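You operate a simulated robot arm through the tools that you are given. There is no shell and no other tool.

The job below is to be done with a simulated two-armed robot. You get a single attempt, and the scene is never put back.

TASK
On the wardrobe side of the bed, fold the hand towel in half, so that its two short edges meet.

The check looks at the end state, three seconds after you hand in, the way a careful person would. Anything else that was tipped, shoved, dropped, spilled or broken makes it a failure. Flat cloth is picked up by pressing the open fingertips on it (5 to 10 N) and closing them slowly along it; thin cloth reads only 2 to 8 mm in the jaws.

THE ROBOT
Two 7-joint arms with two-finger parallel grippers on one trunk, on a base that moves. Base frame: it is fixed to the floor where the robot stands at the start and does not move with it; the origin is under the middle of the robot, x ahead of it, y to its left, z up; the surface under the hand at the start is at about z = 0.5. Lengths are in m, angles in rad, forces in N, time in s.
The left shoulder is at the start at [0.124, 0.182, 0.858], the right one opposite. With the tool pointing down near the work surface each hand reaches from about 0.34 to 0.8 m from the robot's upright axis, wherever it stands, measured 20 degrees to its own side. Places, roughly: wardrobe side of the bed [0.5, 0.4, 0.5]. Payload 3.91 kg a hand.
The TCP of each hand is the grasp point between the finger pads, 0.03 m short of the fingertips. In the tool frame z runs along the fingers and y along their closing line. Largest opening 0.11 m; finger width 0.02, thickness 0.01; the body of the gripper, 0.048 by 0.112 m, starts 0.055 m behind the TCP.
Orientation is that of the tool frame in the base frame, as [roll, pitch, yaw] about the fixed x, y, z axes, in that order (R = Rz(yaw) Ry(pitch) Rx(roll)). With the fingers straight down and closing along the base's y, the tool's x points along the base's -x, its y along +y and its z along -z.

THE INTERFACE
- The arms move only by the tool jog_arm. It takes "left_series", "right_series" or both (then of equal length, played together; a hand with none holds still); each is text: rows parted by semicolons, each of 7 numbers parted by spaces: the opening, from 0 (shut) to 1 (fully open), then the shift along the base's x, y, z in cm, then the turn, a rotation vector about the base's x, y, z in rad. In form: hand x y z rx ry rz; .... A call has 1 to 20 rows; each row is the pose to reach, as a shift and turn from the pose commanded when the call began. Rows are played at 5 a second. More than 0.05 m and 0.15 rad between two rows, or a gripper value outside its range, and nothing of the call is played. A pose out of reach is approached as far as the arm can. The call stops where the force on the tool passes 40 N (or 10 N more than at its start, if that is more) or the arm is blocked; 0.2 s more then pass. Each finger travels about 0.072 m/s and halts on what it meets, pressing with about 35 N; the grip force reading is that of the motor and also rises with nothing between the fingers. The clock runs only during rows and for 0.2 s after the last one: add rows that repeat a pose to give the fingers time. The reply holds the time, the measured pose of the TCP, the force on the tool along the base axes, the opening and the grip force, in the units named above and with some noise, with the torque about the TCP (base axes, N m) and any sound that the robot's microphone picked up.
- Cameras (640 x 400 px; columns grow to the right, rows downward): "scene" is now at [0.2549, 0.0337, 0.9859]; the picture's right is [0.60, -0.80, 0.00], its down [-0.73, -0.55, -0.40] and it looks along [0.32, 0.24, -0.92] (base axes); focal length 214 px, centre (320, 200). "left" rides on the left gripper at [0.072, -0.017, -0.103] in its tool frame; the picture's right is [0.23, 0.97, 0.00], its down [-0.76, 0.18, -0.62] and it looks along [-0.61, 0.14, 0.78] (tool axes); focal length 222 px, centre (320, 200). "right" rides on the right gripper at [0.072, 0.017, -0.103] in its tool frame; the picture's right is [-0.23, 0.97, 0.00], its down [-0.76, -0.18, -0.62] and it looks along [-0.61, -0.14, 0.78] (tool axes); focal length 222 px, centre (320, 200). There is no depth. A picture from a camera that has moved, and an enlarged one, comes with that camera's place and axes in the base frame and with its lens.
- grab_frame(camera): a new picture of that camera. No time passes.
- slide_trunk(by): moves the trunk up (or, below 0, down) by that many m; the arms and the scene camera ride with it, the base frame stays. It gives what a move gives, with no picture.
- steer(legs): drives the robot by 1 to 6 legs, each [ahead, left, turn to the left] in m, m and rad, along the robot's own axes; the way and the turn of a leg run together, so that a leg with both is an arc; at most 1.5 m and 3.142 rad a leg. The arms and the cameras ride along, it lands a little off, and it stops where it bumps. It gives what a move gives.
- head_to(pan, tilt): turns the head with the scene camera to pan (to the left, within 1.396 rad either way) and tilt (down, from -0.506 to 1.204), counted from straight ahead of the robot (the tilt from the chest, where the trunk bows). It gives what a move gives.
- enlarge(camera, box): a new picture of the part [left, top, right, bottom] of that camera's present view, enlarged. No time passes.
- close_job(): hands the job in; it is judged then, once.

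Places have to be worked out from the pictures, the camera data and where the tool is seen. Open the grippers and draw the arms clear of the work before you hand the job in, unless the task says otherwise.

The tools are called after "Emit:" by a JSON object that holds its "op" and its "data". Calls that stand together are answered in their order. jog_arm: Moves the arms, as the interface text tells. Its arguments: {"type":"object","properties":{"left_series":{"type":"string"},"right_series":{"type":"string"}},"required":[]} The other tools are called the same way: slide_trunk (by) moves the trunk up or down; steer (legs) drives the base; head_to (pan, tilt) turns the head that bears the scene camera; grab_frame (camera) takes a picture; enlarge (camera, box) takes an enlarged picture of a part of a camera's view; close_job () hands the job in.

At the start:

```text
t: 0.0
left_tcp_pos: [0.3677, 0.384, 0.7026]
left_tcp_rot: [3.141, 0.0, -3.141]
left_wrist_force: [0.0, 0.1, -0.3]
left_wrist_torque: [-0.02, -0.01, -0.02]
left_grip_width: 0.11
left_grip_force: 0.0
right_tcp_pos: [0.5863, -0.0259, 0.7304]
right_tcp_rot: [-3.141, 0.001, 3.14]
right_wrist_force: [0.8, -1.0, 0.3]
right_wrist_torque: [0.04, 0.0, -0.02]
right_grip_width: 0.11
right_grip_force: 0.0
trunk travel left (down, up): [-0.125, 0.389]
robot x, y, heading: [0.0012, -0.0007, -0.0]
head pan, tilt (commanded): [0.642, 1.161]
```

scene: 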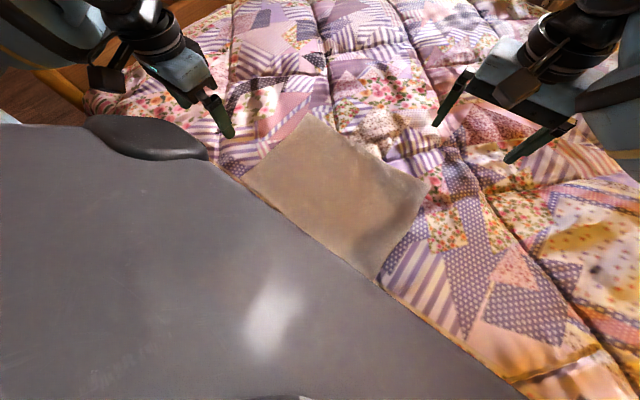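
right: 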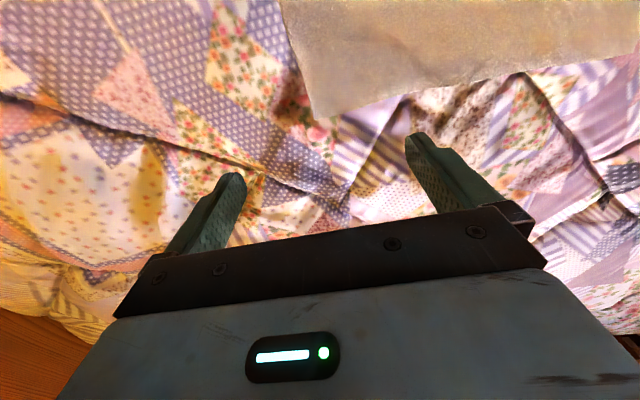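
left: 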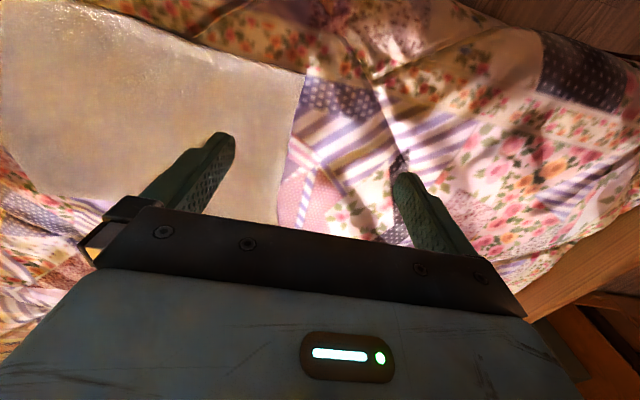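

The pictures put the towel's corners at about (0.35, 0.36), (0.63, 0.36), (0.625, -0.035) and (0.346, -0.044), so its short edges are at y≈0.36 and y≈-0.04. Before planning I turn the head to see the surroundings and check there is room to drive a little to the left.

Emit:
{"op": "head_to", "data": {"pan": 1.2, "tilt": 0.8}}

Emit:
{"op": "grab_frame", "data": {"camera": "scene"}}

```text
t: 1.0
left_tcp_pos: [0.3692, 0.3861, 0.7023]
left_tcp_rot: [-3.14, 0.0, -3.141]
left_wrist_force: [0.8, 0.5, -0.2]
left_wrist_torque: [0.05, 0.0, -0.02]
left_grip_width: 0.1099
left_grip_force: 0.0
right_tcp_pos: [0.5854, -0.0248, 0.7311]
right_tcp_rot: [-3.14, -0.001, -3.141]
right_wrist_force: [0.4, -0.7, 0.2]
right_wrist_torque: [0.01, 0.01, 0.02]
right_grip_width: 0.11
right_grip_force: 0.1
trunk travel left (down, up): [-0.125, 0.389]
robot x, y, heading: [-0.0027, -0.0014, 0.002]
head pan, tilt (commanded): [1.201, 0.799]
```

```text
taken
camera scene: at [0.2371, 0.0737, 1.0113], right [0.93, -0.36, 0.0], down [-0.26, -0.67, -0.7], along [0.25, 0.65, -0.72], focal length 214 px, centre (320, 200)
```

scene: 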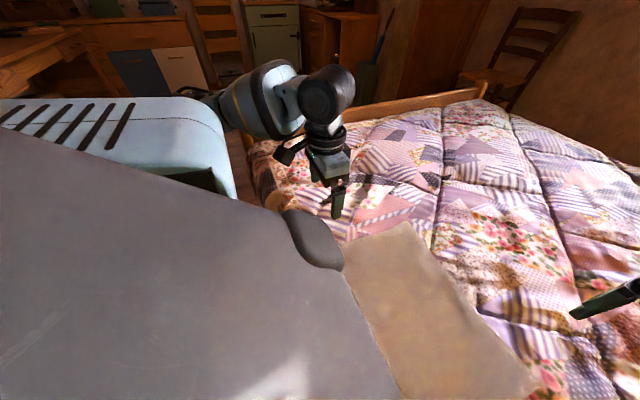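

There is open floor to the left, and the bed ends at a low wooden footboard near y≈0.9. I look straight ahead and to the right too.

Emit:
{"op": "head_to", "data": {"pan": -0.5, "tilt": 0.7}}

Emit:
{"op": "grab_frame", "data": {"camera": "scene"}}

Emit:
{"op": "head_to", "data": {"pan": 0.3, "tilt": 0.6}}

Emit:
{"op": "grab_frame", "data": {"camera": "scene"}}

```text
t: 2.7
left_tcp_pos: [0.368, 0.3845, 0.7026]
left_tcp_rot: [-3.14, 0.001, 3.14]
left_wrist_force: [0.3, 0.1, -0.2]
left_wrist_torque: [-0.04, 0.02, -0.01]
left_grip_width: 0.1103
left_grip_force: 0.1
right_tcp_pos: [0.5849, -0.0248, 0.731]
right_tcp_rot: [3.141, 0.001, -3.139]
right_wrist_force: [-0.6, 0.1, -0.9]
right_wrist_torque: [-0.01, 0.01, -0.01]
right_grip_width: 0.1103
right_grip_force: 0.1
trunk travel left (down, up): [-0.125, 0.389]
robot x, y, heading: [0.0001, 0.0001, -0.001]
head pan, tilt (commanded): [-0.499, 0.7]
```

```text
taken
camera scene: at [0.2825, -0.0421, 1.0196], right [-0.48, -0.88, 0.0], down [-0.57, 0.31, -0.76], along [0.67, -0.37, -0.64], focal length 214 px, centre (320, 200)
```

scene: 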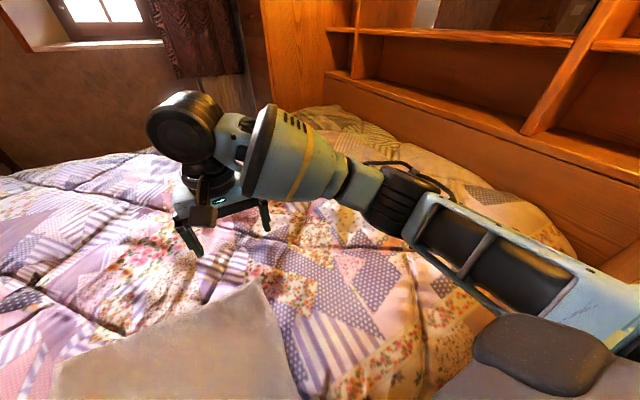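

```text
t: 3.8
left_tcp_pos: [0.3685, 0.3855, 0.7024]
left_tcp_rot: [3.14, 0.0, 3.141]
left_wrist_force: [0.0, 0.2, 0.1]
left_wrist_torque: [-0.02, -0.03, 0.01]
left_grip_width: 0.11
left_grip_force: 0.0
right_tcp_pos: [0.5851, -0.0256, 0.7306]
right_tcp_rot: [-3.141, -0.001, 3.141]
right_wrist_force: [-0.1, -1.0, 0.0]
right_wrist_torque: [-0.01, -0.01, 0.02]
right_grip_width: 0.1101
right_grip_force: 0.0
trunk travel left (down, up): [-0.125, 0.389]
robot x, y, heading: [0.0024, 0.0008, 0.003]
head pan, tilt (commanded): [0.3, 0.6]
```

```text
taken
camera scene: at [0.2923, 0.0246, 1.0283], right [0.29, -0.96, 0.0], down [-0.54, -0.17, -0.83], along [0.79, 0.24, -0.56], focal length 214 px, centre (320, 200)
```

scene: 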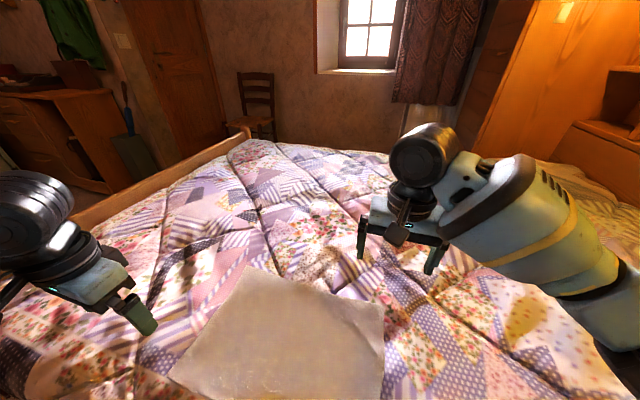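

Only one towel is on the bed, and the way left is clear. I drive 0.16 m to the left so the robot stands at the towel's midline. From there the right hand can take the far corner and the left hand the near corner of the y≈0.36 edge without crossing.

Emit:
{"op": "steer", "data": {"legs": [[0, 0.16, 0]]}}

Emit:
{"op": "head_to", "data": {"pan": 0.0, "tilt": 1.0}}

Emit:
{"op": "grab_frame", "data": {"camera": "scene"}}

Emit:
{"op": "grab_frame", "data": {"camera": "left"}}

Emit:
{"op": "grab_frame", "data": {"camera": "right"}}

```text
t: 5.9
left_tcp_pos: [0.3684, 0.5434, 0.7019]
left_tcp_rot: [3.14, 0.0, -3.141]
left_wrist_force: [0.5, 0.5, 0.3]
left_wrist_torque: [-0.02, 0.01, -0.03]
left_grip_width: 0.11
left_grip_force: 0.1
right_tcp_pos: [0.5857, 0.1346, 0.7296]
right_tcp_rot: [-3.142, -0.001, 3.141]
right_wrist_force: [-0.4, -0.5, -0.7]
right_wrist_torque: [-0.02, 0.0, 0.01]
right_grip_width: 0.1102
right_grip_force: 0.0
trunk travel left (down, up): [-0.125, 0.389]
robot x, y, heading: [-0.001, 0.1583, 0.001]
head pan, tilt (commanded): [0.3, 0.6]
```

```text
t: 6.7
left_tcp_pos: [0.3692, 0.5452, 0.7027]
left_tcp_rot: [-3.14, 0.0, 3.141]
left_wrist_force: [-0.1, -0.4, 0.4]
left_wrist_torque: [-0.02, -0.01, 0.02]
left_grip_width: 0.1102
left_grip_force: 0.1
right_tcp_pos: [0.586, 0.1336, 0.7321]
right_tcp_rot: [3.141, 0.0, 3.141]
right_wrist_force: [-0.1, 1.4, 0.1]
right_wrist_torque: [-0.01, 0.03, -0.01]
right_grip_width: 0.1101
right_grip_force: 0.1
trunk travel left (down, up): [-0.125, 0.389]
robot x, y, heading: [-0.0025, 0.1627, -0.002]
head pan, tilt (commanded): [0.0, 1.0]
```

```text
taken
camera scene: at [0.2776, 0.1579, 0.9963], right [0.0, -1.0, 0.0], down [-0.84, 0.0, -0.54], along [0.54, 0.0, -0.84], focal length 214 px, centre (320, 200)
```

scene: 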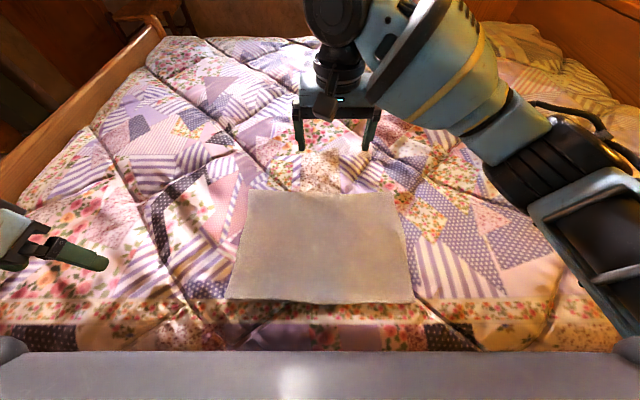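

```text
taken
camera left: at [0.296, 0.527, 0.8068], right [-0.23, 0.97, 0.0], down [0.76, 0.18, 0.62], along [0.61, 0.14, -0.78], focal length 222 px, centre (320, 200)
```

left: 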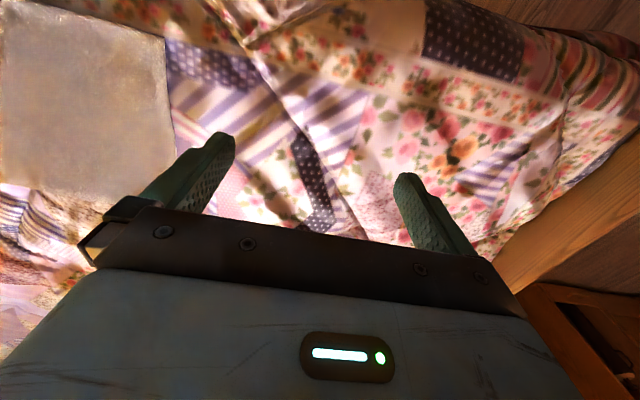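

```text
taken
camera right: at [0.5115, 0.1513, 0.8339], right [0.23, 0.97, 0.0], down [0.76, -0.18, 0.62], along [0.61, -0.14, -0.78], focal length 222 px, centre (320, 200)
```

right: 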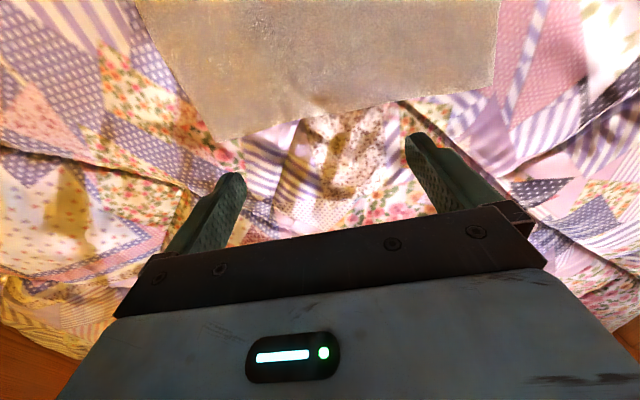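

From the new viewpoint the whole towel shows as a near-rectangle of about 0.28 m by 0.39 m. I enlarge it to refine the corners.

Emit:
{"op": "enlarge", "data": {"camera": "scene", "box": [210, 170, 430, 310]}}

```text
2.86 times, centred on (320, 240) of scene
camera zoom: at [0.2776, 0.1579, 0.9963], right [0.0, -1.0, 0.0], down [-0.84, 0.0, -0.54], along [0.54, 0.0, -0.84], focal length 613 px, centre (320, 86)
```

zoom: 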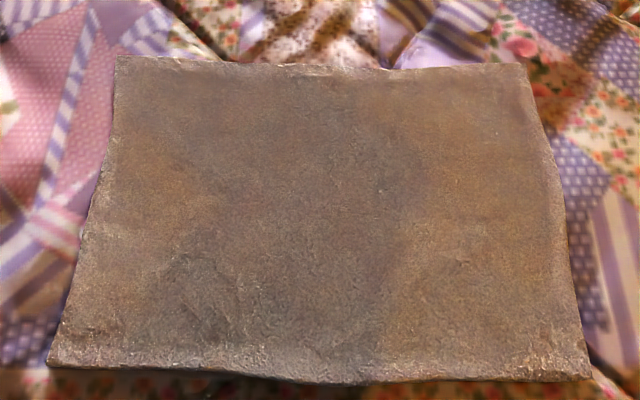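

Corners refined: A(0.349, 0.361), B(0.631, 0.360), C(0.624, -0.047), D(0.341, -0.041). My plan is to pinch the towel on its centre line at y≈0.158, with the left hand near x≈0.362 and the right hand near x≈0.61. Lifting it there makes both halves hang with the short edges together, and then I lay it down. First I bring both hands, part open, above those points.

Emit:
{"op": "jog_arm", "data": {"left_series": "0.945 -0.07 -3.86 -0.8 0 0 0; 0.89 -0.14 -7.72 -1.6 0 0 0; 0.835 -0.21 -11.58 -2.4 0 0 0; 0.78 -0.28 -15.44 -3.2 0 0 0; 0.725 -0.35 -19.3 -4.0 0 0 0; 0.67 -0.42 -23.16 -4.8 0 0 0; 0.615 -0.49 -27.02 -5.6 0 0 0; 0.56 -0.56 -30.88 -6.4 0 0 0; 0.505 -0.63 -34.74 -7.2 0 0 0; 0.45 -0.7 -38.6 -8.0 0 0 0; 0.45 -0.7 -38.6 -8.0 0 0 0", "right_series": "0.945 0.24 0.23 -1.1 0 0 0; 0.89 0.48 0.46 -2.2 0 0 0; 0.835 0.72 0.69 -3.3 0 0 0; 0.78 0.96 0.92 -4.4 0 0 0; 0.725 1.2 1.15 -5.5 0 0 0; 0.67 1.44 1.38 -6.6 0 0 0; 0.615 1.68 1.61 -7.7 0 0 0; 0.56 1.92 1.84 -8.8 0 0 0; 0.505 2.16 2.07 -9.9 0 0 0; 0.45 2.4 2.3 -11.0 0 0 0; 0.45 2.4 2.3 -11.0 0 0 0"}}

Emit:
{"op": "grab_frame", "data": {"camera": "scene"}}

Emit:
{"op": "grab_frame", "data": {"camera": "left"}}

Emit:
{"op": "grab_frame", "data": {"camera": "right"}}

```text
t: 9.1
left_tcp_pos: [0.3618, 0.2656, 0.6329]
left_tcp_rot: [3.14, 0.001, -3.14]
left_wrist_force: [-0.1, 0.1, -0.4]
left_wrist_torque: [0.01, 0.02, 0.01]
left_grip_width: 0.0494
left_grip_force: 0.1
left hand out of reach, approached as far as the arm can: row 2, 3, 4, 5, 8, 9, 10, 11
right_tcp_pos: [0.6097, 0.1568, 0.6198]
right_tcp_rot: [-3.141, 0.0, 3.14]
right_wrist_force: [-0.1, 0.3, -0.8]
right_wrist_torque: [0.0, 0.0, -0.02]
right_grip_width: 0.0493
right_grip_force: 0.0
trunk travel left (down, up): [-0.125, 0.389]
robot x, y, heading: [0.0021, 0.1606, -0.003]
head pan, tilt (commanded): [0.0, 1.0]
```

```text
taken
camera scene: at [0.2775, 0.1579, 0.9963], right [0.0, -1.0, 0.0], down [-0.84, 0.0, -0.54], along [0.54, 0.0, -0.84], focal length 214 px, centre (320, 200)
```

scene: 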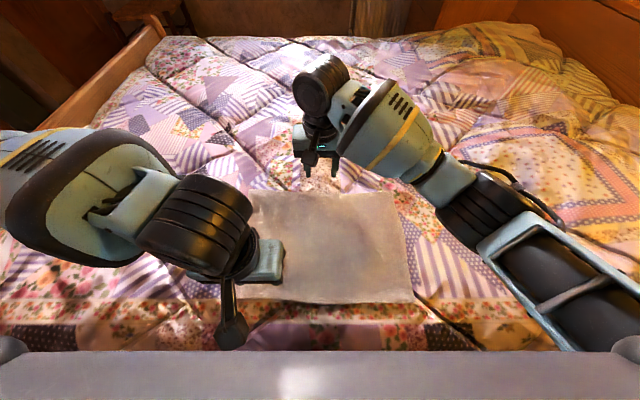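

```text
taken
camera left: at [0.29, 0.2483, 0.7376], right [-0.23, 0.97, 0.0], down [0.76, 0.18, 0.62], along [0.61, 0.14, -0.78], focal length 222 px, centre (320, 200)
```

left: 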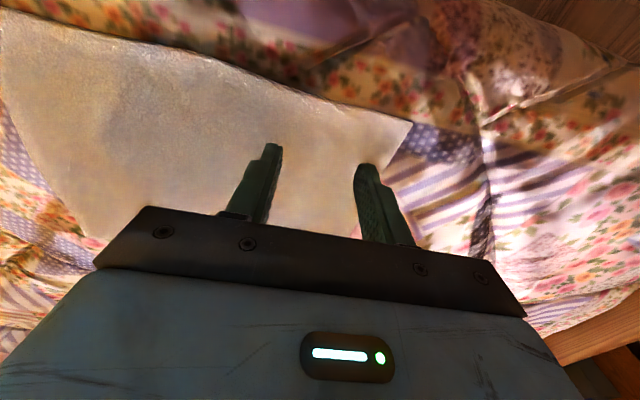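

```text
taken
camera right: at [0.5357, 0.1743, 0.7235], right [0.23, 0.97, 0.0], down [0.76, -0.18, 0.62], along [0.61, -0.14, -0.78], focal length 222 px, centre (320, 200)
```

right: 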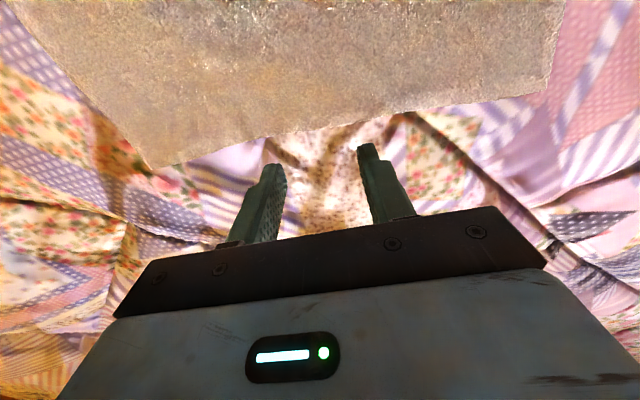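

The left arm could not get closer to the centre line than y≈0.266, because it is too folded that near the robot. The right hand is in place. I back the robot away by 0.09 m so the near point becomes comfortable, then look again.

Emit:
{"op": "steer", "data": {"legs": [[-0.09, 0, 0]]}}

Emit:
{"op": "grab_frame", "data": {"camera": "scene"}}

```text
t: 10.2
left_tcp_pos: [0.2727, 0.2658, 0.6335]
left_tcp_rot: [-3.14, 0.0, -3.141]
left_wrist_force: [-0.6, 0.0, -0.1]
left_wrist_torque: [-0.01, -0.02, -0.01]
left_grip_width: 0.0495
left_grip_force: 0.1
right_tcp_pos: [0.5207, 0.1574, 0.6204]
right_tcp_rot: [3.14, 0.003, 3.141]
right_wrist_force: [-1.2, 1.1, -0.8]
right_wrist_torque: [0.0, -0.05, -0.02]
right_grip_width: 0.0493
right_grip_force: 0.0
trunk travel left (down, up): [-0.125, 0.389]
robot x, y, heading: [-0.0842, 0.1608, -0.0]
head pan, tilt (commanded): [0.0, 1.0]
```

```text
taken
camera scene: at [0.1878, 0.158, 0.9964], right [0.0, -1.0, 0.0], down [-0.84, 0.0, -0.54], along [0.54, 0.0, -0.84], focal length 214 px, centre (320, 200)
```

scene: 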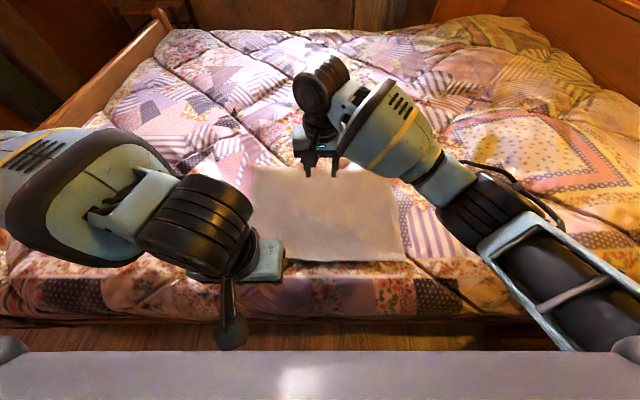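

The towel is undisturbed and the robot is now about 0.09 m further back. I advance both hands forward first. The left goes purely in x, so I can see which commanded pose its shifts count from.

Emit:
{"op": "jog_arm", "data": {"left_series": "0.45 2.2 0 0 0 0 0; 0.45 4.4 0 0 0 0 0; 0.45 6.6 0 0 0 0 0; 0.45 8.9 0 0 0 0 0; 0.45 8.9 0 0 0 0 0", "right_series": "0.45 2.2 0 0 0 0 0; 0.45 4.4 0 0 0 0 0; 0.45 6.6 0 0 0 0 0; 0.45 8.9 -0.1 0 0 0 0; 0.45 8.9 -0.1 0 0 0 0"}}

```text
t: 11.4
left_tcp_pos: [0.3626, 0.2656, 0.6321]
left_tcp_rot: [-3.141, 0.0, -3.138]
left_wrist_force: [-0.1, -0.4, -0.4]
left_wrist_torque: [0.02, 0.02, -0.03]
left_grip_width: 0.0496
left_grip_force: 0.1
right_tcp_pos: [0.6078, 0.157, 0.6201]
right_tcp_rot: [3.141, -0.001, -3.139]
right_wrist_force: [0.2, 0.2, -0.2]
right_wrist_torque: [0.02, -0.01, 0.01]
right_grip_width: 0.0491
right_grip_force: 0.0
trunk travel left (down, up): [-0.125, 0.389]
robot x, y, heading: [-0.0878, 0.1608, 0.002]
head pan, tilt (commanded): [0.0, 1.0]
```

Shifts count from the achieved pose. Now I bring the left hand across to the centre line at about (0.362, 0.160), a little lower.

Emit:
{"op": "jog_arm", "data": {"left_series": "0.45 0 -2.7 -0.4 0 0 0; 0.45 0 -5.4 -0.8 0 0 0; 0.45 0 -8.0 -1.2 0 0 0; 0.45 0 -10.6 -1.6 0 0 0; 0.45 0 -10.6 -2.2 0 0 0; 0.45 0 -10.6 -2.2 0 0 0"}}

Emit:
{"op": "grab_frame", "data": {"camera": "scene"}}

Emit:
{"op": "grab_frame", "data": {"camera": "left"}}

Emit:
{"op": "grab_frame", "data": {"camera": "right"}}

```text
t: 12.8
left_tcp_pos: [0.3632, 0.2654, 0.6324]
left_tcp_rot: [3.141, 0.001, -3.14]
left_wrist_force: [-0.8, -0.1, -0.3]
left_wrist_torque: [0.0, 0.03, 0.0]
left_grip_width: 0.0494
left_grip_force: 0.1
left hand out of reach, approached as far as the arm can: row 1, 2, 3, 4, 5, 6
right_tcp_pos: [0.6091, 0.157, 0.6197]
right_tcp_rot: [-3.141, 0.0, -3.139]
right_wrist_force: [0.4, 0.9, -0.5]
right_wrist_torque: [0.0, 0.0, 0.0]
right_grip_width: 0.0496
right_grip_force: 0.0
trunk travel left (down, up): [-0.125, 0.389]
robot x, y, heading: [-0.0877, 0.1608, 0.001]
head pan, tilt (commanded): [0.0, 1.0]
```

```text
taken
camera scene: at [0.1883, 0.158, 0.9963], right [0.0, -1.0, 0.0], down [-0.84, 0.0, -0.54], along [0.54, 0.0, -0.84], focal length 214 px, centre (320, 200)
```

scene: 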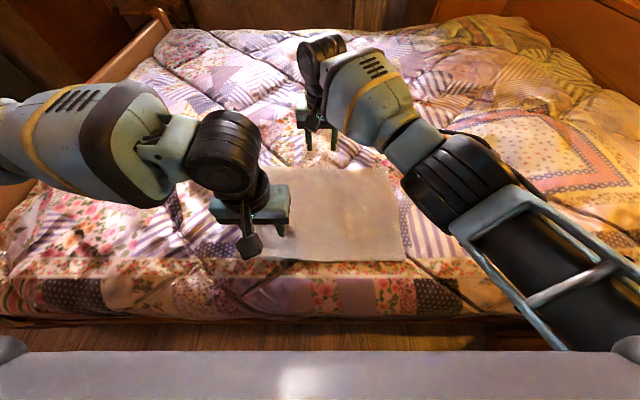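

```text
taken
camera left: at [0.2908, 0.2469, 0.7368], right [-0.23, 0.97, 0.0], down [0.76, 0.18, 0.62], along [0.61, 0.14, -0.78], focal length 222 px, centre (320, 200)
```

left: 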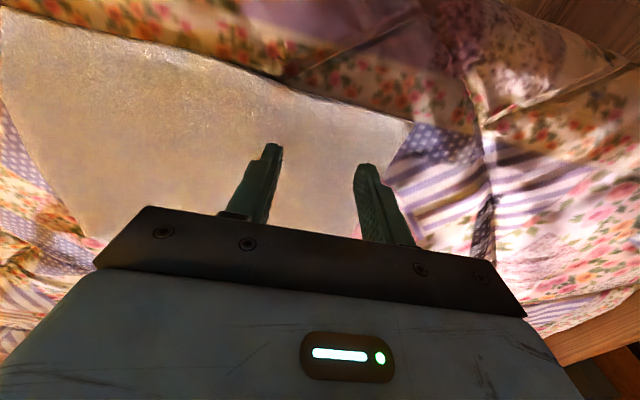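

```text
taken
camera right: at [0.535, 0.1735, 0.7236], right [0.23, 0.97, 0.0], down [0.76, -0.18, 0.62], along [0.61, -0.14, -0.78], focal length 222 px, centre (320, 200)
```

right: 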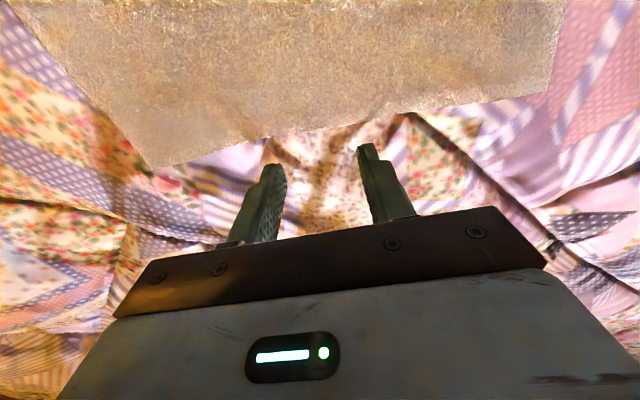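

The left hand is still stuck at y≈0.265 with this tool yaw, so a wrist joint is probably at its limit. I test whether yawing the left tool clockwise frees it to move further toward -y.

Emit:
{"op": "jog_arm", "data": {"left_series": "0.45 0 0 0 0 0 -0.14; 0.45 0 0 0 0 0 -0.28; 0.45 0 -1.5 0 0 0 -0.4; 0.45 0 -3 0 0 0 -0.5; 0.45 0 -4.5 0 0 0 -0.5; 0.45 0 -6 0 0 0 -0.5; 0.45 0 -6 0 0 0 -0.5"}}

```text
t: 14.4
left_tcp_pos: [0.3603, 0.2627, 0.6293]
left_tcp_rot: [3.142, 0.0, 2.642]
left_wrist_force: [-0.4, 0.3, 0.7]
left_wrist_torque: [0.03, 0.01, 0.0]
left_grip_width: 0.0493
left_grip_force: 0.0
left hand out of reach, approached as far as the arm can: row 3, 4, 5, 6, 7
right_tcp_pos: [0.6092, 0.1568, 0.6211]
right_tcp_rot: [3.14, -0.001, 3.14]
right_wrist_force: [0.0, -0.3, -0.4]
right_wrist_torque: [0.04, 0.01, 0.01]
right_grip_width: 0.0494
right_grip_force: 0.0
trunk travel left (down, up): [-0.125, 0.389]
robot x, y, heading: [-0.0906, 0.1591, -0.002]
head pan, tilt (commanded): [0.0, 1.0]
```

Yaw turns freely, so the limit lies elsewhere. I test whether the left arm can cross at a greater height or further forward, keeping well clear of everything.

Emit:
{"op": "jog_arm", "data": {"left_series": "0.45 0 0 4 0 0 0.14; 0.45 0 0 8 0 0 0.28; 0.45 0 0 12 0 0 0.4; 0.45 0 -2 12 0 0 0.5; 0.45 0 -4 12 0 0 0.5; 0.45 0 -6 12 0 0 0.5; 0.45 0 -8 12 0 0 0.5; 0.45 0 -10 12 0 0 0.5; 0.45 0 -10 12 0 0 0.5"}}

Emit:
{"op": "grab_frame", "data": {"camera": "scene"}}

```text
t: 16.4
left_tcp_pos: [0.3711, 0.2666, 0.7436]
left_tcp_rot: [3.14, -0.001, -3.139]
left_wrist_force: [-0.2, 0.2, 0.0]
left_wrist_torque: [0.0, -0.01, 0.0]
left_grip_width: 0.0495
left_grip_force: 0.1
left hand out of reach, approached as far as the arm can: row 4, 5, 6, 7, 8, 9
right_tcp_pos: [0.6087, 0.1562, 0.6213]
right_tcp_rot: [-3.141, 0.0, 3.141]
right_wrist_force: [-0.4, 0.6, -0.2]
right_wrist_torque: [0.01, -0.01, -0.02]
right_grip_width: 0.0493
right_grip_force: 0.0
trunk travel left (down, up): [-0.125, 0.389]
robot x, y, heading: [-0.0919, 0.1608, 0.004]
head pan, tilt (commanded): [0.0, 1.0]
```

```text
taken
camera scene: at [0.1883, 0.158, 0.9963], right [0.0, -1.0, 0.0], down [-0.84, 0.0, -0.54], along [0.54, 0.0, -0.84], focal length 214 px, centre (320, 200)
```

scene: 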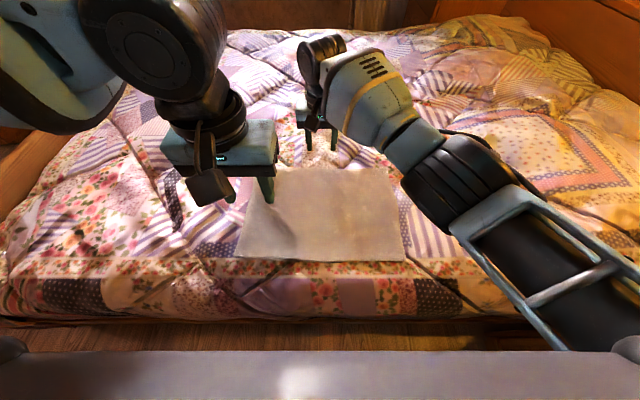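

The left hand cannot come nearer than about 0.105 m to the robot's own centre plane at this range. The alternative is to stand further right, so the centre line lies on the left hand's side, if the right hand can reach over there. I test that now: the left hand gives way to +y while the right hand moves +12 cm in y and -4 cm in x.

Emit:
{"op": "jog_arm", "data": {"left_series": "0.45 0 3 0 0 0 0; 0.45 0 6 0 0 0 0; 0.45 0 9 0 0 0 0; 0.45 0 12 0 0 0 0; 0.45 0 12 0 0 0 0; 0.45 0 12 0 0 0 0; 0.45 0 12 0 0 0 0", "right_series": "0.45 0 0 1 0 0 0; 0.45 -1 0 3 0 0 0; 0.45 -2 3 3 0 0 0; 0.45 -4 6 3 0 0 0; 0.45 -4 9 3 0 0 0; 0.45 -4 12 3 0 0 0; 0.45 -4 12 3 0 0 0"}}

Emit:
{"op": "grab_frame", "data": {"camera": "scene"}}

```text
t: 18.2
left_tcp_pos: [0.3697, 0.3858, 0.7451]
left_tcp_rot: [3.141, 0.001, -3.14]
left_wrist_force: [0.7, 0.3, -0.2]
left_wrist_torque: [0.0, -0.01, -0.01]
left_grip_width: 0.0495
left_grip_force: 0.0
right_tcp_pos: [0.6016, 0.1834, 0.6284]
right_tcp_rot: [-3.115, -0.025, 3.019]
right_wrist_force: [-0.1, -0.1, 0.3]
right_wrist_torque: [0.0, -0.02, 0.01]
right_grip_width: 0.0496
right_grip_force: 0.1
right hand out of reach, approached as far as the arm can: row 6, 7
trunk travel left (down, up): [-0.125, 0.389]
robot x, y, heading: [-0.0845, 0.1609, 0.002]
head pan, tilt (commanded): [0.0, 1.0]
stopped in row 7 (right hand): the arm was blocked; the commanded pose is now the measured one
```

```text
taken
camera scene: at [0.1884, 0.1578, 0.9962], right [0.0, -1.0, 0.0], down [-0.84, 0.0, -0.54], along [0.54, 0.0, -0.84], focal length 214 px, centre (320, 200)
```

scene: 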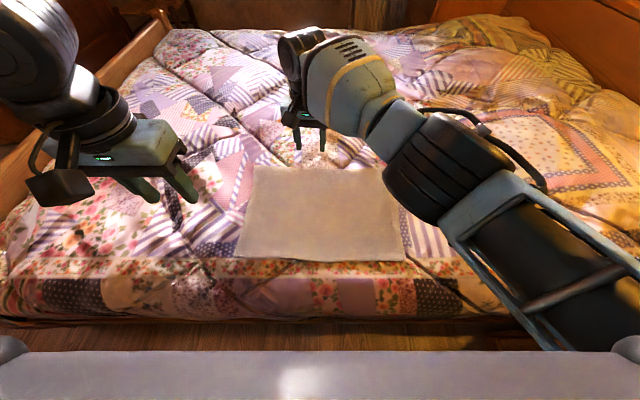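

The right arm was physically blocked just past its own centre plane, at about 0.02 m, so neither arm crosses over. I send the right hand back to its own side and map how close the left hand gets to the centre plane when further out.

Emit:
{"op": "jog_arm", "data": {"right_series": "0.45 0.3 -3 0.5 0 0 0.06; 0.45 0.6 -6 1 0 0 0.12; 0.45 0 -10 1 0 0 0.12; 0.45 0 -14 1 0 0 0.12; 0.45 0 -18 1 0 0 0.12; 0.45 0 -22 1 0 0 0.12; 0.45 0 -25 1 0 0 0.12; 0.45 0 -25 1 0 0 0.12"}}

Emit:
{"op": "jog_arm", "data": {"left_series": "0.45 4 0 0 0 0 0; 0.45 8 0 -2 0 0 0; 0.45 12 0 -4 0 0 0; 0.45 14 0 -7 0 0 0; 0.45 14 -4 -10 0 0 0; 0.45 14 -8 -10 0 0 0; 0.45 14 -12 -10 0 0 0; 0.45 14 -15 -10 0 0 0; 0.45 14 -18 -10 0 0 0; 0.45 14 -20 -10 0 0 0; 0.45 14 -22.5 -10 0 0 0; 0.45 14 -22.5 -10 0 0 0"}}

Emit:
{"op": "grab_frame", "data": {"camera": "scene"}}

```text
t: 20.0
left_tcp_pos: [0.3697, 0.3857, 0.7444]
left_tcp_rot: [-3.141, 0.0, -3.14]
left_wrist_force: [0.0, 0.0, 0.2]
left_wrist_torque: [0.0, 0.0, 0.0]
left_grip_width: 0.0494
left_grip_force: 0.1
right_tcp_pos: [0.601, -0.0643, 0.6376]
right_tcp_rot: [-3.115, -0.022, -3.139]
right_wrist_force: [0.2, 0.4, 0.3]
right_wrist_torque: [-0.03, -0.05, -0.01]
right_grip_width: 0.0494
right_grip_force: 0.0
trunk travel left (down, up): [-0.125, 0.389]
robot x, y, heading: [-0.0903, 0.1606, 0.001]
head pan, tilt (commanded): [0.0, 1.0]
```

```text
t: 22.6
left_tcp_pos: [0.482, 0.3017, 0.6344]
left_tcp_rot: [3.141, 0.002, -3.141]
left_wrist_force: [-0.1, 0.5, 0.1]
left_wrist_torque: [0.04, 0.0, 0.0]
left_grip_width: 0.0497
left_grip_force: 0.1
left hand out of reach, approached as far as the arm can: row 6, 7, 8, 9, 10, 11, 12
right_tcp_pos: [0.6, -0.0619, 0.6383]
right_tcp_rot: [-3.116, -0.023, -3.139]
right_wrist_force: [-0.3, -0.2, 0.1]
right_wrist_torque: [0.02, 0.0, -0.01]
right_grip_width: 0.0495
right_grip_force: 0.1
trunk travel left (down, up): [-0.125, 0.389]
robot x, y, heading: [-0.0866, 0.1573, -0.0]
head pan, tilt (commanded): [0.0, 1.0]
```

```text
taken
camera scene: at [0.1883, 0.158, 0.9963], right [0.0, -1.0, 0.0], down [-0.84, 0.0, -0.54], along [0.54, 0.0, -0.84], focal length 214 px, centre (320, 200)
```

scene: 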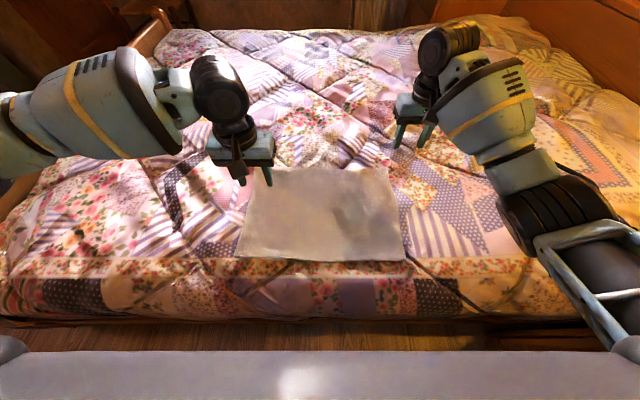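

The left arm's elbow-out posture is what limits it. With the shoulders this low, the elbow has to stick out sideways. I raise the trunk by 0.25 m so the upper arms can hang and the forearms can swing inward.

Emit:
{"op": "slide_trunk", "data": {"by": 0.25}}

Emit:
{"op": "jog_arm", "data": {"left_series": "0.45 -2 1 -4 0 0 0; 0.45 -4 2 -8 0 0 0; 0.45 -6 2 -12 0 0 0; 0.45 -8 2 -16 0 0 0; 0.45 -8 2 -20 0 0 0; 0.45 -8 2 -24 0 0 0; 0.45 -8 2 -24 0 0 0", "right_series": "0.45 0 0 -4 0 0 0; 0.45 0 0 -8 0 0 0; 0.45 0 0 -12 0 0 0; 0.45 0 0 -16 0 0 0; 0.45 0 0 -20 0 0 0; 0.45 0 0 -24 0 0 0; 0.45 0 0 -24 0 0 0"}}

Emit:
{"op": "grab_frame", "data": {"camera": "scene"}}

```text
t: 25.2
left_tcp_pos: [0.4689, 0.3018, 1.006]
left_tcp_rot: [-3.142, 0.254, -3.139]
left_wrist_force: [-0.1, -0.1, 0.4]
left_wrist_torque: [-0.03, 0.01, 0.01]
left_grip_width: 0.0492
left_grip_force: 0.0
right_tcp_pos: [0.601, -0.0624, 0.8879]
right_tcp_rot: [-3.116, -0.023, -3.14]
right_wrist_force: [-0.1, -0.8, -0.1]
right_wrist_torque: [-0.01, 0.01, 0.01]
right_grip_width: 0.0497
right_grip_force: 0.0
trunk travel left (down, up): [-0.375, 0.139]
robot x, y, heading: [-0.086, 0.1604, 0.002]
head pan, tilt (commanded): [0.0, 1.0]
```

```text
t: 26.8
left_tcp_pos: [0.3899, 0.3224, 0.7675]
left_tcp_rot: [3.141, 0.253, -3.139]
left_wrist_force: [0.8, -0.2, -0.8]
left_wrist_torque: [-0.01, 0.03, 0.0]
left_grip_width: 0.0493
left_grip_force: 0.0
right_tcp_pos: [0.5714, -0.0635, 0.6826]
right_tcp_rot: [-3.115, -0.021, -3.139]
right_wrist_force: [0.0, 0.5, -1.1]
right_wrist_torque: [-0.02, 0.02, 0.0]
right_grip_width: 0.0497
right_grip_force: 0.1
right hand out of reach, approached as far as the arm can: row 4, 5, 6, 7
trunk travel left (down, up): [-0.375, 0.139]
robot x, y, heading: [-0.0886, 0.1558, 0.001]
head pan, tilt (commanded): [0.0, 1.0]
```

```text
taken
camera scene: at [0.1046, 0.1577, 1.2668], right [0.0, -1.0, 0.0], down [-0.84, 0.0, -0.54], along [0.54, 0.0, -0.84], focal length 214 px, centre (320, 200)
```

scene: 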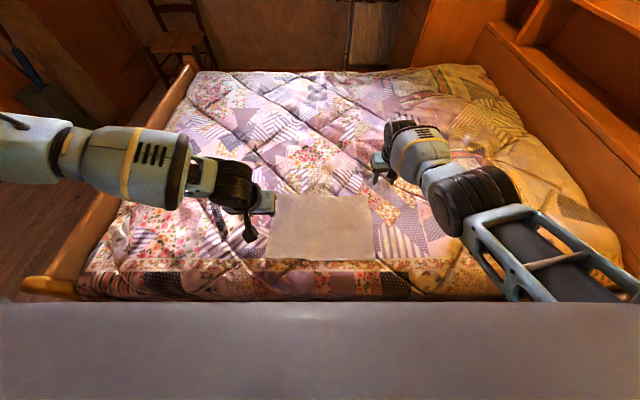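

Raising also leaned the trunk back: the camera moved back 0.08 m, the right hand can no longer get low enough, and the left tool is pitched 0.25. I level the left tool, lower it, and try swinging it inward from this higher shoulder position.

Emit:
{"op": "jog_arm", "data": {"left_series": "0.45 0 0 0 0 0.13 0; 0.45 0 0 0 0 0.253 0; 0.45 0 0 -4 0 0.253 0; 0.45 0 0 -8 0 0.253 0; 0.45 0 0 -12 0 0.253 0; 0.45 0 -4 -12 0 0.253 0; 0.45 0 -8 -12 0 0.253 0; 0.45 0 -12 -12 0 0.253 0; 0.45 0 -16 -12 0 0.253 0; 0.45 0 -16 -12 0 0.253 0"}}

Emit:
{"op": "grab_frame", "data": {"camera": "scene"}}

```text
t: 29.0
left_tcp_pos: [0.3505, 0.3183, 0.7245]
left_tcp_rot: [3.141, 0.001, -3.14]
left_wrist_force: [-0.1, 0.9, 0.2]
left_wrist_torque: [0.0, 0.02, 0.01]
left_grip_width: 0.0495
left_grip_force: 0.0
left hand out of reach, approached as far as the arm can: row 3, 4, 5, 6, 7, 8, 9, 10
right_tcp_pos: [0.5713, -0.0632, 0.6832]
right_tcp_rot: [-3.115, -0.024, -3.14]
right_wrist_force: [0.1, -0.2, 0.7]
right_wrist_torque: [0.03, -0.02, 0.03]
right_grip_width: 0.0494
right_grip_force: 0.0
trunk travel left (down, up): [-0.375, 0.139]
robot x, y, heading: [-0.0926, 0.159, 0.001]
head pan, tilt (commanded): [0.0, 1.0]
```

```text
taken
camera scene: at [0.1048, 0.1579, 1.2667], right [0.0, -1.0, 0.0], down [-0.84, 0.0, -0.54], along [0.54, 0.0, -0.84], focal length 214 px, centre (320, 200)
```

scene: 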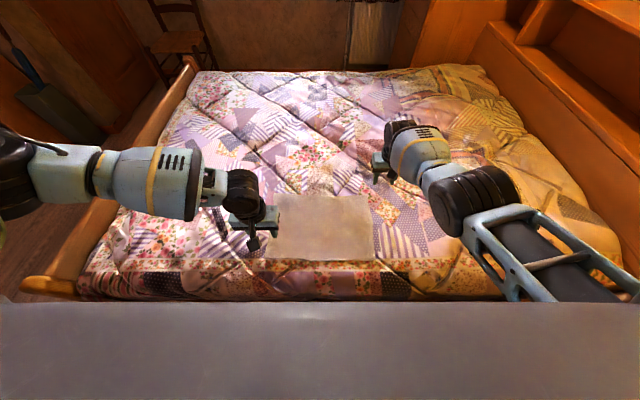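

The left forearm lies almost along -y with the elbow far out, while the right forearm points straight ahead. I rotate the left tool counter-clockwise a long way to drive that elbow back in, and watch how the arm reconfigures.

Emit:
{"op": "jog_arm", "data": {"left_series": "0.45 0 0 1 0 0 0.14; 0.45 0 0 2 0 0 0.28; 0.45 0 0 3 0 0 0.42; 0.45 0 0 4 0 0 0.56; 0.45 0 0 4 0 0 0.7; 0.45 0 0 4 0 0 0.84; 0.45 0 0 4 0 0 0.98; 0.45 0 0 4 0 0 1.12; 0.45 0 0 4 0 0 1.26; 0.45 0 0 4 0 0 1.4; 0.45 0 0 4 0 0 1.54; 0.45 0 0 4 0 0 1.54"}}

Emit:
{"op": "grab_frame", "data": {"camera": "scene"}}

```text
t: 31.6
left_tcp_pos: [0.3494, 0.3187, 0.7644]
left_tcp_rot: [3.141, 0.0, -1.597]
left_wrist_force: [0.6, -0.2, 0.5]
left_wrist_torque: [-0.01, -0.02, -0.01]
left_grip_width: 0.05
left_grip_force: 0.1
right_tcp_pos: [0.5706, -0.0637, 0.6817]
right_tcp_rot: [-3.115, -0.022, -3.14]
right_wrist_force: [-1.2, -0.3, 0.5]
right_wrist_torque: [-0.02, 0.01, 0.04]
right_grip_width: 0.0493
right_grip_force: 0.1
trunk travel left (down, up): [-0.375, 0.139]
robot x, y, heading: [-0.0896, 0.1588, -0.0]
head pan, tilt (commanded): [0.0, 1.0]
```

```text
taken
camera scene: at [0.1049, 0.158, 1.2667], right [0.0, -1.0, 0.0], down [-0.84, 0.0, -0.54], along [0.54, 0.0, -0.84], focal length 214 px, centre (320, 200)
```

scene: 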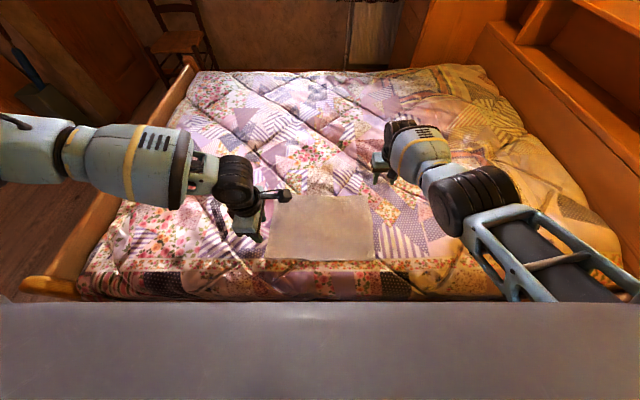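

The tool yaw turned freely but the elbow stayed put. I undo the yaw, lift both hands, and bring the trunk back down. After that I stretch the left arm nearly straight ahead so its elbow lines up before I swing it inward.

Emit:
{"op": "jog_arm", "data": {"left_series": "0.45 0 0 2 0 0 -0.14; 0.45 0 0 4 0 0 -0.28; 0.45 0 0 6 0 0 -0.42; 0.45 0 0 8 0 0 -0.56; 0.45 0 0 10 0 0 -0.7; 0.45 0 0 12 0 0 -0.84; 0.45 0 0 14 0 0 -0.98; 0.45 0 0 16 0 0 -1.12; 0.45 0 0 18 0 0 -1.26; 0.45 0 0 18 0 0 -1.4; 0.45 0 0 18 0 0 -1.54; 0.45 0 0 18 0 0 -1.54", "right_series": "0.45 1 0 2 0 0 0; 0.45 2 0 4 0 0 0; 0.45 3 0 6 0 0 0; 0.45 3 0 8 0 0 0; 0.45 3 0 10 0 0 0; 0.45 3 0 12 0 0 0; 0.45 3 0 14 0 0 0; 0.45 3 0 16 0 0 0; 0.45 3 0 18 0 0 0; 0.45 3 0 20 0 0 0; 0.45 3 0 22 0 0 0; 0.45 3 0 22 0 0 0"}}

Emit:
{"op": "slide_trunk", "data": {"by": -0.25}}

Emit:
{"op": "grab_frame", "data": {"camera": "scene"}}

```text
t: 34.2
left_tcp_pos: [0.3486, 0.3184, 0.9459]
left_tcp_rot: [3.141, 0.003, 3.141]
left_wrist_force: [0.9, 0.3, 0.1]
left_wrist_torque: [0.02, 0.03, 0.02]
left_grip_width: 0.0495
left_grip_force: 0.1
right_tcp_pos: [0.6156, -0.0627, 0.9013]
right_tcp_rot: [-3.114, -0.024, -3.14]
right_wrist_force: [-0.4, 0.1, 0.8]
right_wrist_torque: [-0.03, 0.0, 0.02]
right_grip_width: 0.0492
right_grip_force: 0.0
right hand out of reach, approached as far as the arm can: row 2, 3, 4, 6, 7, 8, 9, 10, 11, 12
trunk travel left (down, up): [-0.375, 0.139]
robot x, y, heading: [-0.0863, 0.1604, -0.002]
head pan, tilt (commanded): [0.0, 1.0]
```

```text
t: 36.4
left_tcp_pos: [0.3495, 0.3185, 0.7069]
left_tcp_rot: [-3.141, -0.005, -3.138]
left_wrist_force: [0.6, 0.2, 0.0]
left_wrist_torque: [0.03, 0.0, -0.01]
left_grip_width: 0.0494
left_grip_force: 0.1
right_tcp_pos: [0.604, -0.0619, 0.5339]
right_tcp_rot: [-3.12, -0.251, -3.136]
right_wrist_force: [-7.4, 0.9, 14.6]
right_wrist_torque: [0.4, 0.23, 0.21]
right_grip_width: 0.0492
right_grip_force: 0.1
trunk travel left (down, up): [-0.14, 0.375]
robot x, y, heading: [-0.0886, 0.1597, -0.001]
head pan, tilt (commanded): [0.0, 1.0]
stopped: the force on the tool passed its limit at 57 N (the readings are from after the stop); the commanded pose is now the measured one
```

```text
taken
camera scene: at [0.1813, 0.1578, 1.0139], right [0.0, -1.0, 0.0], down [-0.84, 0.0, -0.54], along [0.54, 0.0, -0.84], focal length 214 px, centre (320, 200)
```

scene: 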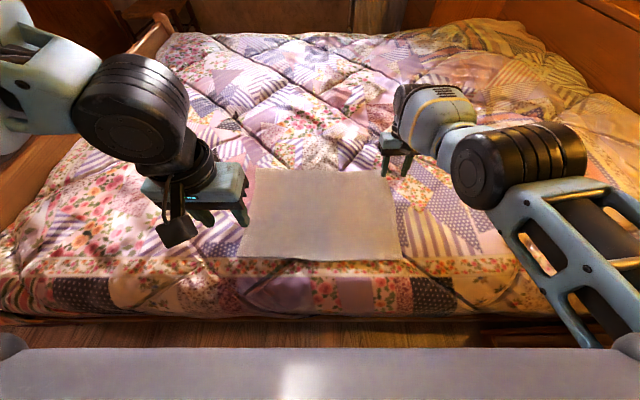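

Lowering the trunk pitched the right arm and pressed its fingers onto the quilt near the towel's far right corner. It stopped at 57 N and 15 N remains. I lift it straight up at once, then level it.

Emit:
{"op": "jog_arm", "data": {"right_series": "0.45 0 0 1.5 0 0 0; 0.45 0 0 4 0 0 0; 0.45 0 0 8 0 0 0; 0.45 0 0 12 0.01 -0.1 0; 0.45 0 0 12 0.02 -0.2 0; 0.45 0 0 12 0.02 -0.25 0; 0.45 0 0 12 0.02 -0.25 0"}}

Emit:
{"op": "grab_frame", "data": {"camera": "scene"}}

Emit:
{"op": "grab_frame", "data": {"camera": "right"}}

```text
t: 38.0
left_tcp_pos: [0.3499, 0.3183, 0.7076]
left_tcp_rot: [-3.141, -0.006, -3.141]
left_wrist_force: [0.0, 0.6, 0.3]
left_wrist_torque: [0.01, 0.0, 0.0]
left_grip_width: 0.0493
left_grip_force: 0.1
right_tcp_pos: [0.6648, -0.0608, 0.6477]
right_tcp_rot: [-3.136, -0.022, -3.134]
right_wrist_force: [0.4, 0.5, -0.3]
right_wrist_torque: [-0.03, 0.01, -0.02]
right_grip_width: 0.0494
right_grip_force: 0.1
right hand out of reach, approached as far as the arm can: row 1, 2, 3, 4, 5, 6, 7
trunk travel left (down, up): [-0.14, 0.375]
robot x, y, heading: [-0.0892, 0.1568, 0.003]
head pan, tilt (commanded): [0.0, 1.0]
```

```text
taken
camera scene: at [0.1822, 0.1578, 1.014], right [0.0, -1.0, 0.0], down [-0.84, 0.0, -0.54], along [0.54, 0.0, -0.84], focal length 214 px, centre (320, 200)
```

scene: 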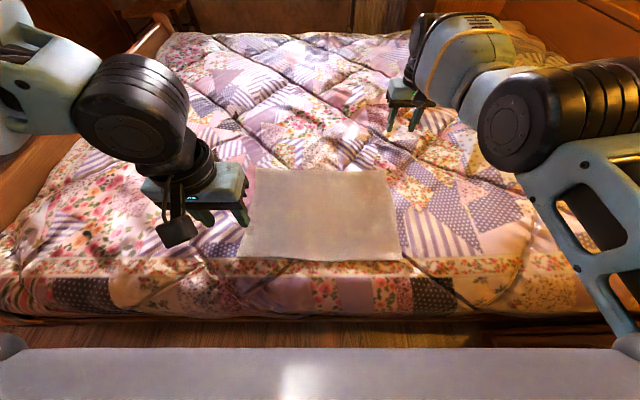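

```text
taken
camera right: at [0.5937, -0.0428, 0.7533], right [0.22, 0.98, -0.01], down [0.78, -0.17, 0.61], along [0.59, -0.14, -0.79], focal length 222 px, centre (320, 200)
```

right: 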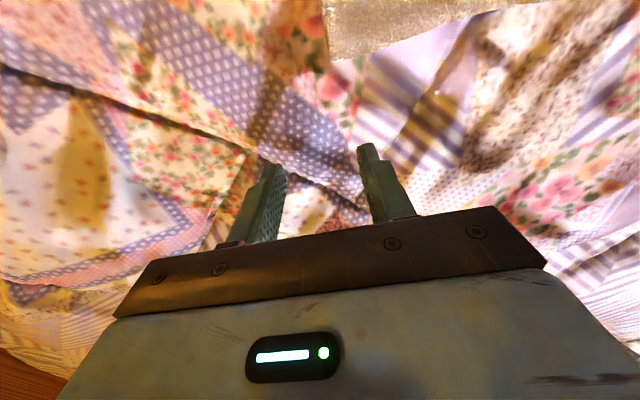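

The towel looks undisturbed and the right hand is level and clear. The trunk cycle has changed the left arm's posture, with its elbow now nearer, so I test its inward reach again at a safe height.

Emit:
{"op": "jog_arm", "data": {"left_series": "0.45 2 -3 -1 0 0 0; 0.45 3 -6 -2 0 0 0; 0.45 3 -9 -4 0 0 0; 0.45 3 -12 -6 0 0 0; 0.45 3 -16 -6 0 0 0; 0.45 3 -16 -6 0 0 0"}}

Emit:
{"op": "grab_frame", "data": {"camera": "scene"}}

```text
t: 39.4
left_tcp_pos: [0.3774, 0.2686, 0.6433]
left_tcp_rot: [3.141, -0.003, -3.139]
left_wrist_force: [0.0, 0.9, 0.3]
left_wrist_torque: [0.0, -0.01, 0.0]
left_grip_width: 0.0498
left_grip_force: 0.0
left hand out of reach, approached as far as the arm can: row 2, 3, 4, 5, 6
right_tcp_pos: [0.6654, -0.0606, 0.6478]
right_tcp_rot: [-3.138, -0.023, -3.134]
right_wrist_force: [0.6, 0.5, -0.1]
right_wrist_torque: [0.0, 0.01, -0.01]
right_grip_width: 0.0496
right_grip_force: 0.1
trunk travel left (down, up): [-0.14, 0.375]
robot x, y, heading: [-0.088, 0.1571, -0.001]
head pan, tilt (commanded): [0.0, 1.0]
```

```text
taken
camera scene: at [0.1821, 0.1578, 1.0141], right [0.0, -1.0, 0.0], down [-0.84, 0.0, -0.54], along [0.54, 0.0, -0.84], focal length 214 px, centre (320, 200)
```

scene: 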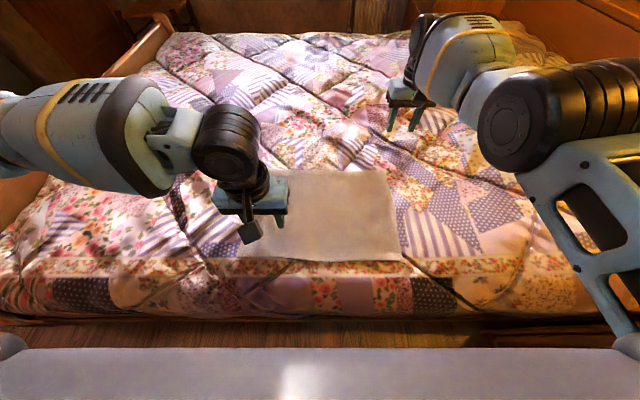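

The limit is the same, about 0.11 m from the robot's centre plane. Next I extend the left arm far out ahead on its own side and then sweep inward, as the right arm was able to do at the start.

Emit:
{"op": "jog_arm", "data": {"left_series": "0.45 0 4 2 0 0 0; 0.45 3 8 3 0 0 0; 0.45 7 11 4 0 0 0; 0.45 11 14 4 0 0 0; 0.45 15 15 4 0 0 0; 0.45 19 15 4 0 0 0; 0.45 23 15 4 0 0 0; 0.45 26 15 4 0 0 0; 0.45 26 15 4 0 0 0"}}

Emit:
{"op": "jog_arm", "data": {"left_series": "0.45 0 -4 0 0 0 0; 0.45 0 -8 0 0 0 0; 0.45 0 -12 0 0 0 0; 0.45 0 -16 0 0 0 0; 0.45 0 -20 0 0 0 0; 0.45 0 -23 0 0 0 0; 0.45 0 -23 0 0 0 0"}}

Emit:
{"op": "grab_frame", "data": {"camera": "scene"}}

```text
refused: row 2 steps farther than a row can; nothing moved
```

```text
t: 41.0
left_tcp_pos: [0.3527, 0.2606, 0.6666]
left_tcp_rot: [-3.14, -0.005, -3.134]
left_wrist_force: [-0.2, 0.2, -0.4]
left_wrist_torque: [0.0, -0.01, 0.02]
left_grip_width: 0.0494
left_grip_force: 0.0
left hand out of reach, approached as far as the arm can: row 1, 2, 3, 4, 5, 6, 7
right_tcp_pos: [0.6649, -0.0602, 0.6482]
right_tcp_rot: [-3.136, -0.025, -3.136]
right_wrist_force: [-0.2, -0.1, 1.0]
right_wrist_torque: [-0.02, 0.01, 0.0]
right_grip_width: 0.0494
right_grip_force: 0.1
trunk travel left (down, up): [-0.14, 0.375]
robot x, y, heading: [-0.0857, 0.1592, -0.001]
head pan, tilt (commanded): [0.0, 1.0]
```

```text
taken
camera scene: at [0.1818, 0.1577, 1.0141], right [0.0, -1.0, 0.0], down [-0.84, 0.0, -0.54], along [0.54, 0.0, -0.84], focal length 214 px, centre (320, 200)
```

scene: 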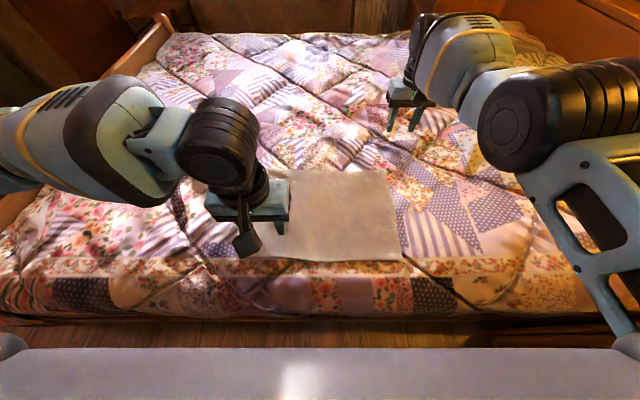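

The first call was refused for step size and the second just hit the same limit. I repeat the extension with smaller steps.

Emit:
{"op": "jog_arm", "data": {"left_series": "0.45 0 4 0.5 0 0 0; 0.45 2 8 1 0 0 0; 0.45 5 11 1.5 0 0 0; 0.45 8.5 14 1.5 0 0 0; 0.45 12.5 15 1.5 0 0 0; 0.45 16.5 15 1.5 0 0 0; 0.45 20.5 15 1.5 0 0 0; 0.45 24.5 15 1.5 0 0 0; 0.45 27 15 1.5 0 0 0; 0.45 27 15 1.5 0 0 0"}}

Emit:
{"op": "jog_arm", "data": {"left_series": "0.45 0 -4 0 0 0 0; 0.45 0 -8 0 0 0 0; 0.45 0 -12 0 0 0 0; 0.45 0 -16 0 0 0 0; 0.45 0 -20 0 0 0 0; 0.45 0 -24 0 0 0 0; 0.45 0 -24 0 0 0 0"}}

Emit:
{"op": "grab_frame", "data": {"camera": "scene"}}

```text
t: 43.2
left_tcp_pos: [0.5946, 0.4203, 0.6814]
left_tcp_rot: [3.142, -0.004, -3.137]
left_wrist_force: [0.8, -0.3, -0.2]
left_wrist_torque: [0.05, -0.03, 0.01]
left_grip_width: 0.0496
left_grip_force: 0.1
left hand out of reach, approached as far as the arm can: row 8, 9, 10
right_tcp_pos: [0.6659, -0.0604, 0.6487]
right_tcp_rot: [-3.138, -0.024, -3.133]
right_wrist_force: [-0.4, -0.4, 1.0]
right_wrist_torque: [-0.01, -0.02, 0.01]
right_grip_width: 0.0494
right_grip_force: 0.0
trunk travel left (down, up): [-0.14, 0.375]
robot x, y, heading: [-0.0889, 0.1542, 0.002]
head pan, tilt (commanded): [0.0, 1.0]
```

```text
t: 44.8
left_tcp_pos: [0.5284, 0.3424, 0.6507]
left_tcp_rot: [-3.141, -0.005, -3.139]
left_wrist_force: [-0.4, 0.2, -0.4]
left_wrist_torque: [0.0, 0.02, 0.0]
left_grip_width: 0.0495
left_grip_force: 0.1
left hand out of reach, approached as far as the arm can: row 1, 2, 3, 4, 5, 6, 7
right_tcp_pos: [0.6661, -0.0597, 0.6481]
right_tcp_rot: [-3.137, -0.023, -3.135]
right_wrist_force: [-0.5, 0.6, -0.1]
right_wrist_torque: [0.01, -0.04, 0.0]
right_grip_width: 0.0493
right_grip_force: 0.1
trunk travel left (down, up): [-0.14, 0.375]
robot x, y, heading: [-0.0891, 0.1599, 0.0]
head pan, tilt (commanded): [0.0, 1.0]
```

```text
taken
camera scene: at [0.1822, 0.1578, 1.014], right [0.0, -1.0, 0.0], down [-0.84, 0.0, -0.54], along [0.54, 0.0, -0.84], focal length 214 px, centre (320, 200)
```

scene: 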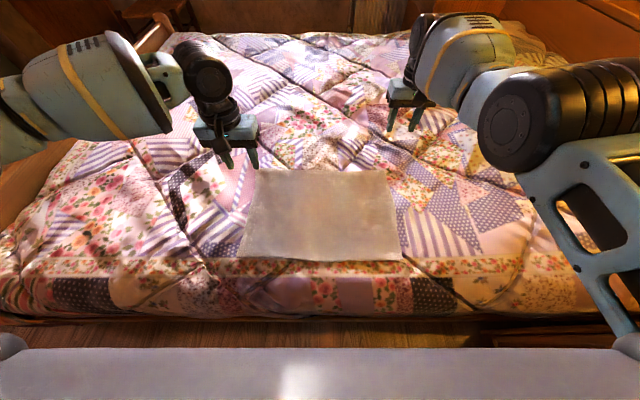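

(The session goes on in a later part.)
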